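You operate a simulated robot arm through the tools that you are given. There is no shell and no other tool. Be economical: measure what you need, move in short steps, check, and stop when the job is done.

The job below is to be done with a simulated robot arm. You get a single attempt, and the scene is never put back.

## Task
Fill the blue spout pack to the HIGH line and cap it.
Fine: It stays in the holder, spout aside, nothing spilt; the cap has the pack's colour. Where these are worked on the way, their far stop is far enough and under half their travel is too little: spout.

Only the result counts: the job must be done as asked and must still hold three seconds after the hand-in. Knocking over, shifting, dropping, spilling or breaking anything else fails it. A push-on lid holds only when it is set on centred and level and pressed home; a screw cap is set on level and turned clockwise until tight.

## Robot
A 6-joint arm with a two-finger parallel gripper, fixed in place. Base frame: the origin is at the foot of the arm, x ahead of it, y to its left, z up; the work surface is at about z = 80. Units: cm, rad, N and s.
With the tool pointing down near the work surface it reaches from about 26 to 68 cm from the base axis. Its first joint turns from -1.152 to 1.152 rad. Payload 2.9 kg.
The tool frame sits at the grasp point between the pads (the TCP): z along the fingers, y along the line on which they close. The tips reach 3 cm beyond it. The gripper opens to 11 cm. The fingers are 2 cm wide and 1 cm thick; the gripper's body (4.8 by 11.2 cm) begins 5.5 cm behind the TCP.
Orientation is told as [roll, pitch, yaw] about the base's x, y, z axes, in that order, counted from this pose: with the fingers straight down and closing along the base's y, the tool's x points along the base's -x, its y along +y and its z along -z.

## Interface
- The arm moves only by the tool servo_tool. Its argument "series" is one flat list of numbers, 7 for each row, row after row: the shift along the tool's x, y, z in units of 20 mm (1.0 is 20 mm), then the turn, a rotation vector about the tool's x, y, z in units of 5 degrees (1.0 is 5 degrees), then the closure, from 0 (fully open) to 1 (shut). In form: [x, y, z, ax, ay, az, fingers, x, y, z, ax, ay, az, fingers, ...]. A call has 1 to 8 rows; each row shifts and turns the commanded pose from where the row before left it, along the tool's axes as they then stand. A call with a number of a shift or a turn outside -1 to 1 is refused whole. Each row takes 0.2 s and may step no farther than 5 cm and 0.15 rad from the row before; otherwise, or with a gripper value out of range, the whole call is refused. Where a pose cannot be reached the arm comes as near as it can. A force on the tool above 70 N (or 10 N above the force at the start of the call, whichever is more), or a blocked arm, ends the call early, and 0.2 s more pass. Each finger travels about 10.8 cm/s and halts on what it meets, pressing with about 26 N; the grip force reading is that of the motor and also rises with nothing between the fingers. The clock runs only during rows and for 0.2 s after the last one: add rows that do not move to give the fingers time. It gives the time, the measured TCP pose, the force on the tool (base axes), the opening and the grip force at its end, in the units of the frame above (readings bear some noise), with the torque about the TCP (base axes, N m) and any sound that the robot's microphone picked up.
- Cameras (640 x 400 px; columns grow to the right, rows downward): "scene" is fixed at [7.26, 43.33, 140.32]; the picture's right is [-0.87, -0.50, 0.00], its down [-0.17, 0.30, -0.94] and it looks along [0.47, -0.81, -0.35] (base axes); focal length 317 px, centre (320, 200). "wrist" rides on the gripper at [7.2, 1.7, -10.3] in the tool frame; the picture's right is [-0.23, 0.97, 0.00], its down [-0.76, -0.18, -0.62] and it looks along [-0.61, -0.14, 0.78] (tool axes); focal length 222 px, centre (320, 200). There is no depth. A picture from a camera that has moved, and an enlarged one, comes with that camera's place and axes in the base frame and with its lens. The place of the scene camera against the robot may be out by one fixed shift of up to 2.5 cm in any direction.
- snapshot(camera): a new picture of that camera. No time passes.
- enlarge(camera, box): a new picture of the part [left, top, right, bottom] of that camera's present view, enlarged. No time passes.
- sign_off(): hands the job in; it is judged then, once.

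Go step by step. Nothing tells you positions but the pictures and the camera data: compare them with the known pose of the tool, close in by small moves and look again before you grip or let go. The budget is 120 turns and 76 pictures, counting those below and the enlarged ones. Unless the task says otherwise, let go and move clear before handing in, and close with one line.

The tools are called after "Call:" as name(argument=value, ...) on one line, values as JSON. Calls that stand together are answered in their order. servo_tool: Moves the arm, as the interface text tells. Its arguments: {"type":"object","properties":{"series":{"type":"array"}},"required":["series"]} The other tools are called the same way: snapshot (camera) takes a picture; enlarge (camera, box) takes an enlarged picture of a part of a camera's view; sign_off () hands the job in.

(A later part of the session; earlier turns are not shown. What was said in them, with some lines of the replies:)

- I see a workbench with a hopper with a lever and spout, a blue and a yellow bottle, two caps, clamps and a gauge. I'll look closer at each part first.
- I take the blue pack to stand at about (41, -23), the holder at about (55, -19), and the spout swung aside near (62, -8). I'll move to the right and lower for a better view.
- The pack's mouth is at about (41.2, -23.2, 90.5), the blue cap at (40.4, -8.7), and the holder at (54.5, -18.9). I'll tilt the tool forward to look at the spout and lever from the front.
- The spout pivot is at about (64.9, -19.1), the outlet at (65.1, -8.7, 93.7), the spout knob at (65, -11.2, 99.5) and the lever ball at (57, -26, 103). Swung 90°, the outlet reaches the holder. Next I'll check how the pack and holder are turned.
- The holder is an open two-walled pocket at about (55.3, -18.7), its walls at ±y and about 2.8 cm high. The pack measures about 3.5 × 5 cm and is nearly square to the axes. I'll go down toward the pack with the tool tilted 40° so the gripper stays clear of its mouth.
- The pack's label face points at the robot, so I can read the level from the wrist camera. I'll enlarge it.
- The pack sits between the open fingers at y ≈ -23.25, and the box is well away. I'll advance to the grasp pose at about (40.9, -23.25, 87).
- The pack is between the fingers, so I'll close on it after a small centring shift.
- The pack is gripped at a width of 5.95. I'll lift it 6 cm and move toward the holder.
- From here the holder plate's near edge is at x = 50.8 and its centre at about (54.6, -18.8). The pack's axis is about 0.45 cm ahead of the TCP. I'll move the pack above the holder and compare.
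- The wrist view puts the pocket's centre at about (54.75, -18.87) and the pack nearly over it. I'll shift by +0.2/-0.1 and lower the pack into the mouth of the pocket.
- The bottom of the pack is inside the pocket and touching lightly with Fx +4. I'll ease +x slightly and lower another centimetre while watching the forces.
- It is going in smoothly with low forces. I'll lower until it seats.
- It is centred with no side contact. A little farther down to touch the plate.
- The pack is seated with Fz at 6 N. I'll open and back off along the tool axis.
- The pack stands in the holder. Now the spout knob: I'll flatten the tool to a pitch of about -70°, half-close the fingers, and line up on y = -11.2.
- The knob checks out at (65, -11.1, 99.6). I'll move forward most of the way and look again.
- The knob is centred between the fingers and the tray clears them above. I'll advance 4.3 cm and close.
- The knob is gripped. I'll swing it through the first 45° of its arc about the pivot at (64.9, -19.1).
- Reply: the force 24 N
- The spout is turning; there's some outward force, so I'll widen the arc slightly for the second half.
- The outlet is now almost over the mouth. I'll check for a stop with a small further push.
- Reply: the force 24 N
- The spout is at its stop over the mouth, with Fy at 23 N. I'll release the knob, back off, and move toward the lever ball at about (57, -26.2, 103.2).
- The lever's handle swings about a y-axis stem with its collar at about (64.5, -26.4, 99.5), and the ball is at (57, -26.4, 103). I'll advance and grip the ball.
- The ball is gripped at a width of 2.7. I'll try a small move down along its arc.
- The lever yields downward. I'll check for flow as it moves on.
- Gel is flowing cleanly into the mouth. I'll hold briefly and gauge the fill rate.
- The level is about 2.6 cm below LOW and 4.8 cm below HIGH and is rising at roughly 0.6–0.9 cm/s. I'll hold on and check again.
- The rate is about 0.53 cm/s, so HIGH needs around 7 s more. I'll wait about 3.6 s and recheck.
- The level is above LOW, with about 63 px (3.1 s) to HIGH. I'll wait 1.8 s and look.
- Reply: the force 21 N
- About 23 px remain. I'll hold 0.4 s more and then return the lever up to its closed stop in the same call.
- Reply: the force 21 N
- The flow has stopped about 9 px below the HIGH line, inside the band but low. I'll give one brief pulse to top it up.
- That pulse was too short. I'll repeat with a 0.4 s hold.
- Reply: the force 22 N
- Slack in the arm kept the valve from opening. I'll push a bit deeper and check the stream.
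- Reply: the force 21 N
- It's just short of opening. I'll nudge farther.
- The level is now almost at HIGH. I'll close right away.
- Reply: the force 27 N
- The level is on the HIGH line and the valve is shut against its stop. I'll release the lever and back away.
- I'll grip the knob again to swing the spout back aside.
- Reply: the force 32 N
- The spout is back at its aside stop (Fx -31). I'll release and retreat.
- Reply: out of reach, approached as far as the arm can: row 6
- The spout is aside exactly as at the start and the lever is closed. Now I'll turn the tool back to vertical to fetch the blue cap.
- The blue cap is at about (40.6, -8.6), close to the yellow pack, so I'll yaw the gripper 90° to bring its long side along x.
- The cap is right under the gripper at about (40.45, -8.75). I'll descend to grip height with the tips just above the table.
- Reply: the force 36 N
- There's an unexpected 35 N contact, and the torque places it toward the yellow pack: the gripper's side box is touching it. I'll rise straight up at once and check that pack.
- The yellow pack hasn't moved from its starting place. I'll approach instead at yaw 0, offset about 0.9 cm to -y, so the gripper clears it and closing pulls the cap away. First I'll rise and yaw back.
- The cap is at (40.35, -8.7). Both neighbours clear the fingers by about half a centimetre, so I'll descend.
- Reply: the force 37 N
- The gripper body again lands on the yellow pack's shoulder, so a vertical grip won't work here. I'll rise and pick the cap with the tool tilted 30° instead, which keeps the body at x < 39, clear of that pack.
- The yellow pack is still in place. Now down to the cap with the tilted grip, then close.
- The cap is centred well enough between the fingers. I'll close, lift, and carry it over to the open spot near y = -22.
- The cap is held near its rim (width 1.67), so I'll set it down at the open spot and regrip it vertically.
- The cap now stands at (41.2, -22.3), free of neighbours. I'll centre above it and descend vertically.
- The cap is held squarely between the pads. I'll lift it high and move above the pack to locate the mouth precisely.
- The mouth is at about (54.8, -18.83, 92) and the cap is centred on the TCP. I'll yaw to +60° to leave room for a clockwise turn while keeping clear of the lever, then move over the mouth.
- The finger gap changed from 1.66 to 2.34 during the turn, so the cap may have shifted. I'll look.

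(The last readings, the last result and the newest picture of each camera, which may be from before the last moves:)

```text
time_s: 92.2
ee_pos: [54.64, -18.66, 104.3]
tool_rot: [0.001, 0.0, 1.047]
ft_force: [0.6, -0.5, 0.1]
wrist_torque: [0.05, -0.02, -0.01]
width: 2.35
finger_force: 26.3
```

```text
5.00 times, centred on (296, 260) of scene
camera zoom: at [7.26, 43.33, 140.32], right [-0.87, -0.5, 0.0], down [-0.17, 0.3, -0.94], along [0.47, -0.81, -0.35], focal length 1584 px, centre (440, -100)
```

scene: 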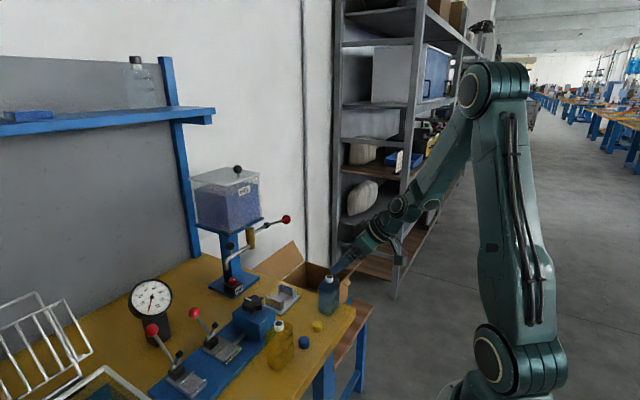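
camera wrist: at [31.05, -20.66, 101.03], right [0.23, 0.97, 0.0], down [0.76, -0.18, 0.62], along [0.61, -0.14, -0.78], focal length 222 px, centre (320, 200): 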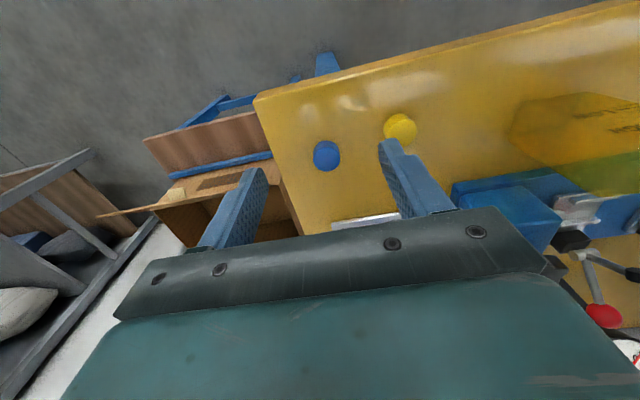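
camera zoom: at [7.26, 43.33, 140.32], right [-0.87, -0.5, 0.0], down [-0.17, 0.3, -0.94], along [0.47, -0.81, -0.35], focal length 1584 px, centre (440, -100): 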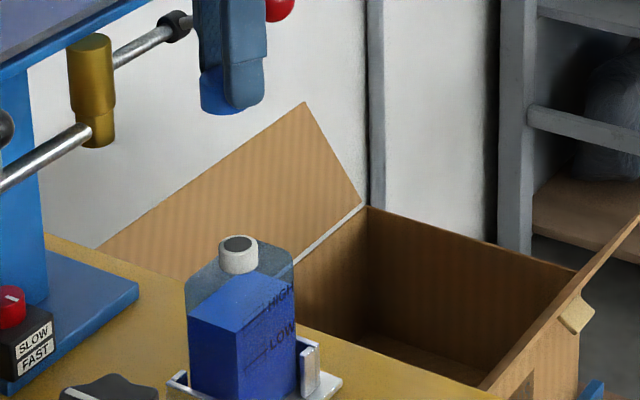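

The cap has settled to its full width and sits level. From both views I need about +0.25 cm in x. I'll apply that, descend to just above the mouth, and check.

Call:
servo_tool(series=[-0.06, -0.11, 0.9, 0, 0, 0, 1, 0, 0, 0.9, 0, 0, 0, 1, 0, 0, 0.9, 0, 0, 0, 1, 0, 0, 0.8, 0, 0, 0, 1, 0, 0, 0, 0, 0, 0, 1])

Call:
enlarge(camera="scene", box=[264, 245, 312, 285])

Call:
enlarge(camera="wrist", box=[260, 80, 380, 180])

```text
time_s: 93.4
ee_pos: [54.84, -18.85, 97.37]
tool_rot: [0.001, 0.001, 1.047]
ft_force: [0.5, 0.0, 0.0]
wrist_torque: [0.03, 0.0, -0.02]
width: 2.37
finger_force: 26.2
```

```text
10.00 times, centred on (288, 265) of scene
camera zoom: at [7.26, 43.33, 140.32], right [-0.87, -0.5, 0.0], down [-0.17, 0.3, -0.94], along [0.47, -0.81, -0.35], focal length 3168 px, centre (640, -450)
```

zoom: 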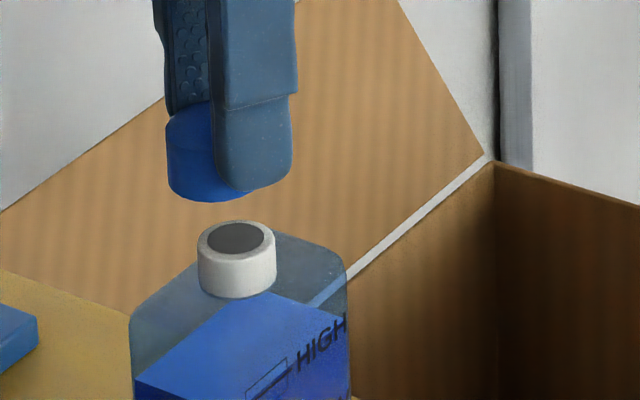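

```text
4.00 times, centred on (320, 130) of wrist
camera zoom: at [49.76, -24.24, 107.66], right [-0.73, 0.68, 0.0], down [0.53, 0.57, 0.62], along [0.43, 0.46, -0.78], focal length 888 px, centre (320, 480)
```

zoom: 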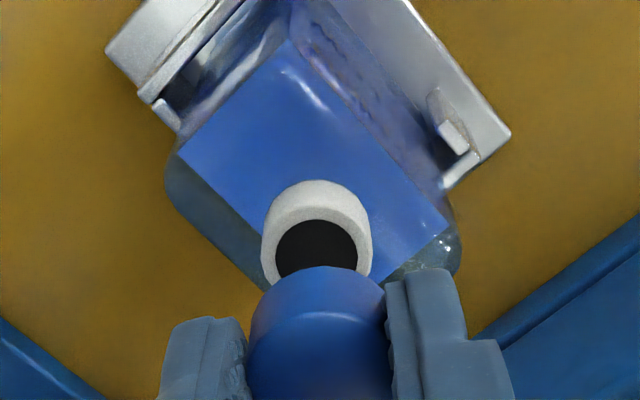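

The wrist view shows the cap aligned sideways, but both pictures say it sits about 0.55 cm too far along (+x, +y). I'll shift by (-0.37, -0.40) and recheck.

Call:
servo_tool(series=[0.266, 0.06, 0, 0, 0, 0, 1, 0, 0, 0.4, 0, 0, 0, 1, 0, 0, 0, 0, 0, 0, 1])

Call:
enlarge(camera="scene", box=[264, 245, 312, 285])

```text
time_s: 94.2
ee_pos: [54.63, -19.24, 96.73]
tool_rot: [0.0, -0.001, 1.046]
ft_force: [0.3, 0.2, -0.4]
wrist_torque: [-0.01, 0.02, -0.02]
width: 2.35
finger_force: 26.2
```

```text
10.00 times, centred on (288, 265) of scene
camera zoom: at [7.26, 43.33, 140.32], right [-0.87, -0.5, 0.0], down [-0.17, 0.3, -0.94], along [0.47, -0.81, -0.35], focal length 3168 px, centre (640, -450)
```

zoom: 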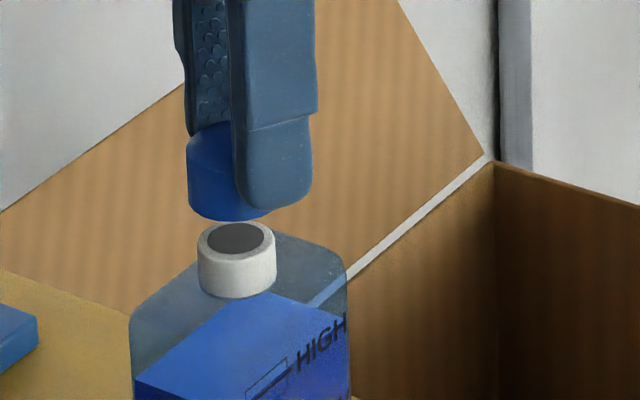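

Now the cap is centred over the neck to within about 1 mm. I'll lower it gently onto the mouth.

Call:
servo_tool(series=[0.03, 0, 0.25, 0, 0, 0, 1, 0, 0, 0.25, 0, 0, 0, 1, 0, 0, 0.15, 0, 0, 0, 1])

```text
time_s: 95.0
ee_pos: [54.65, -19.14, 95.31]
tool_rot: [0.0, 0.001, 1.047]
ft_force: [0.1, 0.1, -1.1]
wrist_torque: [0.0, 0.01, -0.03]
width: 2.34
finger_force: 25.7
```

Call:
servo_tool(series=[0, 0, 0.1, 0, 0, 0, 1, 0, 0, 0.1, 0, 0, 0, 1])

```text
time_s: 95.6
ee_pos: [54.46, -19.23, 95.36]
tool_rot: [-0.005, -0.002, 1.049]
ft_force: [2.8, -0.8, 19.5]
wrist_torque: [0.02, 0.0, -0.04]
width: 2.38
finger_force: 25.6
heard: snap
```

I heard a snap at 19 N. I'll look at how the cap sits.

Call:
enlarge(camera="scene", box=[264, 245, 312, 285])

```text
10.00 times, centred on (288, 265) of scene
camera zoom: at [7.24, 43.34, 140.32], right [-0.87, -0.5, 0.0], down [-0.17, 0.3, -0.94], along [0.47, -0.81, -0.35], focal length 3168 px, centre (640, -450)
```

zoom: 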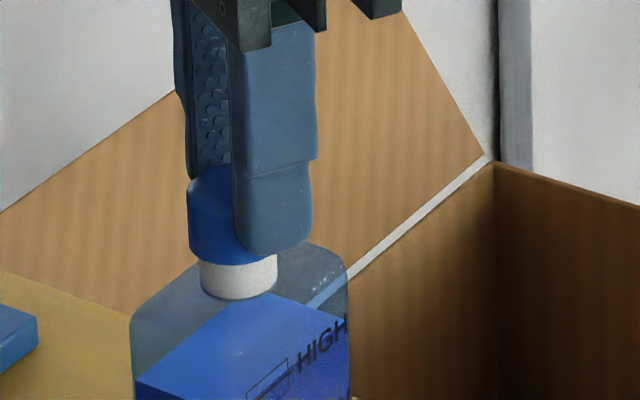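

The cap is on the neck but may not be fully home. I'll press a bit more in small steps.

Call:
servo_tool(series=[0, 0, 0.1, 0, 0, 0, 1, 0, 0, 0.1, 0, 0, 0, 1])

```text
time_s: 96.2
ee_pos: [54.54, -19.37, 94.96]
tool_rot: [-0.011, -0.005, 1.048]
ft_force: [2.1, 1.1, 33.6]
wrist_torque: [0.14, -0.11, 0.0]
width: 2.36
finger_force: 25.7
```

Call:
servo_tool(series=[0, 0, -0.15, 0, 0, 0, 1, 0, 0, 0, 0, 0, 0, 0.7, 0, 0, 0, 0, 0, 0, 0.6, 0, 0, -0.8, 0, 0, 0, 0.6, 0, 0, -0.8, 0, 0, 0, 0.6, 0, 0, -0.4, 0, 0, 0, 0.6])

Call:
enlarge(camera="scene", box=[264, 245, 312, 285])

```text
time_s: 97.6
ee_pos: [54.51, -19.27, 98.84]
tool_rot: [-0.001, 0.0, 1.046]
ft_force: [0.3, 0.3, -0.8]
wrist_torque: [-0.05, -0.02, 0.01]
width: 4.4
finger_force: 0.0
```

```text
10.00 times, centred on (288, 265) of scene
camera zoom: at [7.26, 43.33, 140.32], right [-0.87, -0.5, 0.0], down [-0.17, 0.3, -0.94], along [0.47, -0.81, -0.35], focal length 3168 px, centre (640, -450)
```

zoom: 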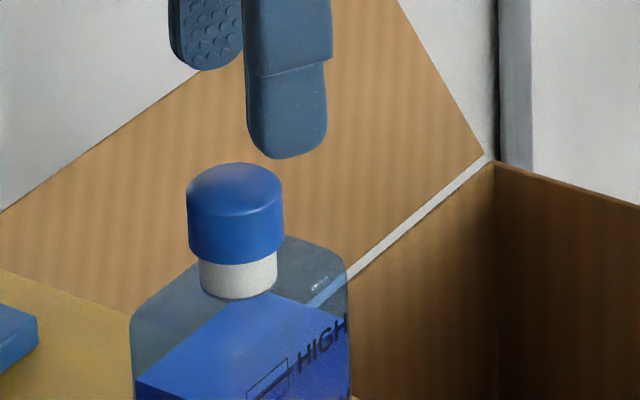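

The cap is level and centred on the neck after the snap. To be sure it is home, I'll press on its top with closed fingers, centred over the pack.

Call:
servo_tool(series=[-0.25, -0.05, 0, 0, 0, 0, 1, 0, 0, 0, 0, 0, 0, 1, 0, 0, 0.4, 0, 0, 0, 1, 0, 0, 0.2, 0, 0, 0, 1, 0, 0, 0.1, 0, 0, 0, 1])

```text
time_s: 98.8
ee_pos: [54.88, -18.84, 97.45]
tool_rot: [0.001, 0.001, 1.047]
ft_force: [0.2, 0.0, 0.3]
wrist_torque: [0.0, -0.01, 0.01]
width: 0.0
finger_force: 25.8
```

Call:
servo_tool(series=[0, 0, 0.15, 0, 0, 0, 1, 0, 0, 0.15, 0, 0, 0, 1, 0, 0, 0.1, 0, 0, 0, 1])

```text
time_s: 99.6
ee_pos: [54.86, -18.97, 96.6]
tool_rot: [0.0, 0.001, 1.046]
ft_force: [-0.5, 0.0, -0.4]
wrist_torque: [0.01, -0.02, -0.01]
width: 0.01
finger_force: 26.0
```

Call:
servo_tool(series=[0, 0, 0.12, 0, 0, 0, 1, 0, 0, 0.12, 0, 0, 0, 1, 0, 0, 0.1, 0, 0, 0, 1])

```text
time_s: 100.4
ee_pos: [54.96, -18.94, 96.33]
tool_rot: [-0.009, -0.002, 1.046]
ft_force: [-4.5, 1.9, 32.0]
wrist_torque: [0.03, 0.12, 0.0]
width: 0.03
finger_force: 25.9
```

Call:
servo_tool(series=[0, 0, 0.1, 0, 0, 0, 1, 0, 0, 0, 0, 0, 0, 1])

```text
time_s: 101.0
ee_pos: [55.02, -18.94, 96.4]
tool_rot: [-0.011, -0.004, 1.047]
ft_force: [-6.5, -0.7, 42.0]
wrist_torque: [-0.02, 0.21, 0.01]
width: 0.0
finger_force: 26.0
```

The cap is firm at 42 N with no further travel, so it is home. I'll rise straight up and back away.

Call:
servo_tool(series=[0, 0, -0.4, 0, 0, 0, 1, 0, 0, -0.9, 0, 0, 0, 1, 0, 0, -0.9, 0, 0, 0, 1, 0, 0, -0.9, 0, 0, 0, 1, 0, 0, -0.9, 0, 0, 0, 1, 0, 0, -0.9, 0, 0, 0, 1, 0, 0, -0.9, 0, 0, 0, 1, 0.5, 0.866, 0, 0, 0, 0, 1])

Call:
servo_tool(series=[0.5, 0.866, 0, 0, 0, 0, 1, 0.5, 0.866, 0, 0, 0, 0, 1, 0.5, 0.866, 0, 0, 0, 0, 1, 0.5, 0.866, 0, 0, 0, 0, 1, 0.5, 0.866, 0, 0, 0, 0, 1, 0, 0, 0, 0, 0, 0, 0.5])

Call:
enlarge(camera="scene", box=[180, 200, 340, 330])

```text
time_s: 102.8
ee_pos: [52.91, -18.74, 107.44]
tool_rot: [-0.001, 0.001, 1.046]
ft_force: [0.2, 0.8, -0.7]
wrist_torque: [0.0, 0.0, 0.02]
width: 0.01
finger_force: 25.4
```

```text
time_s: 104.2
ee_pos: [42.86, -18.83, 107.37]
tool_rot: [0.0, -0.001, 1.047]
ft_force: [0.0, 0.3, -0.3]
wrist_torque: [0.0, -0.04, -0.03]
width: 5.51
finger_force: 0.0
```

```text
3.08 times, centred on (260, 265) of scene
camera zoom: at [7.26, 43.33, 140.32], right [-0.87, -0.5, 0.0], down [-0.17, 0.3, -0.94], along [0.47, -0.81, -0.35], focal length 975 px, centre (505, 0)
```

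zoom: 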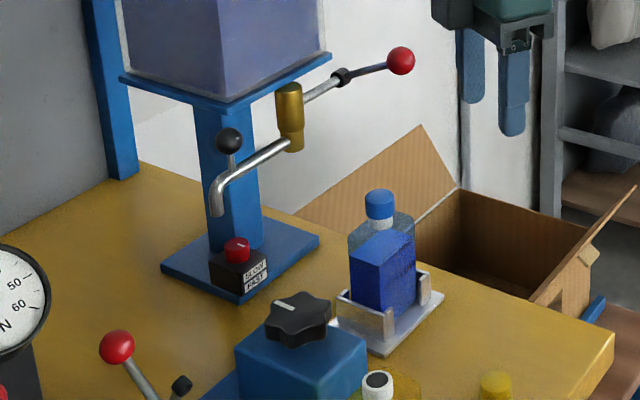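

The blue pack stands in the holder, filled to HIGH and capped in blue. The spout is aside, the lever is closed, nothing is spilt and the arm is clear, so I'm handing in.

Call:
sign_off()

```text
The job is handed in.
```

The job is handed in: the blue pack is filled to the HIGH line and its blue cap pressed on with an audible snap, and it stands in the holder with the spout aside.
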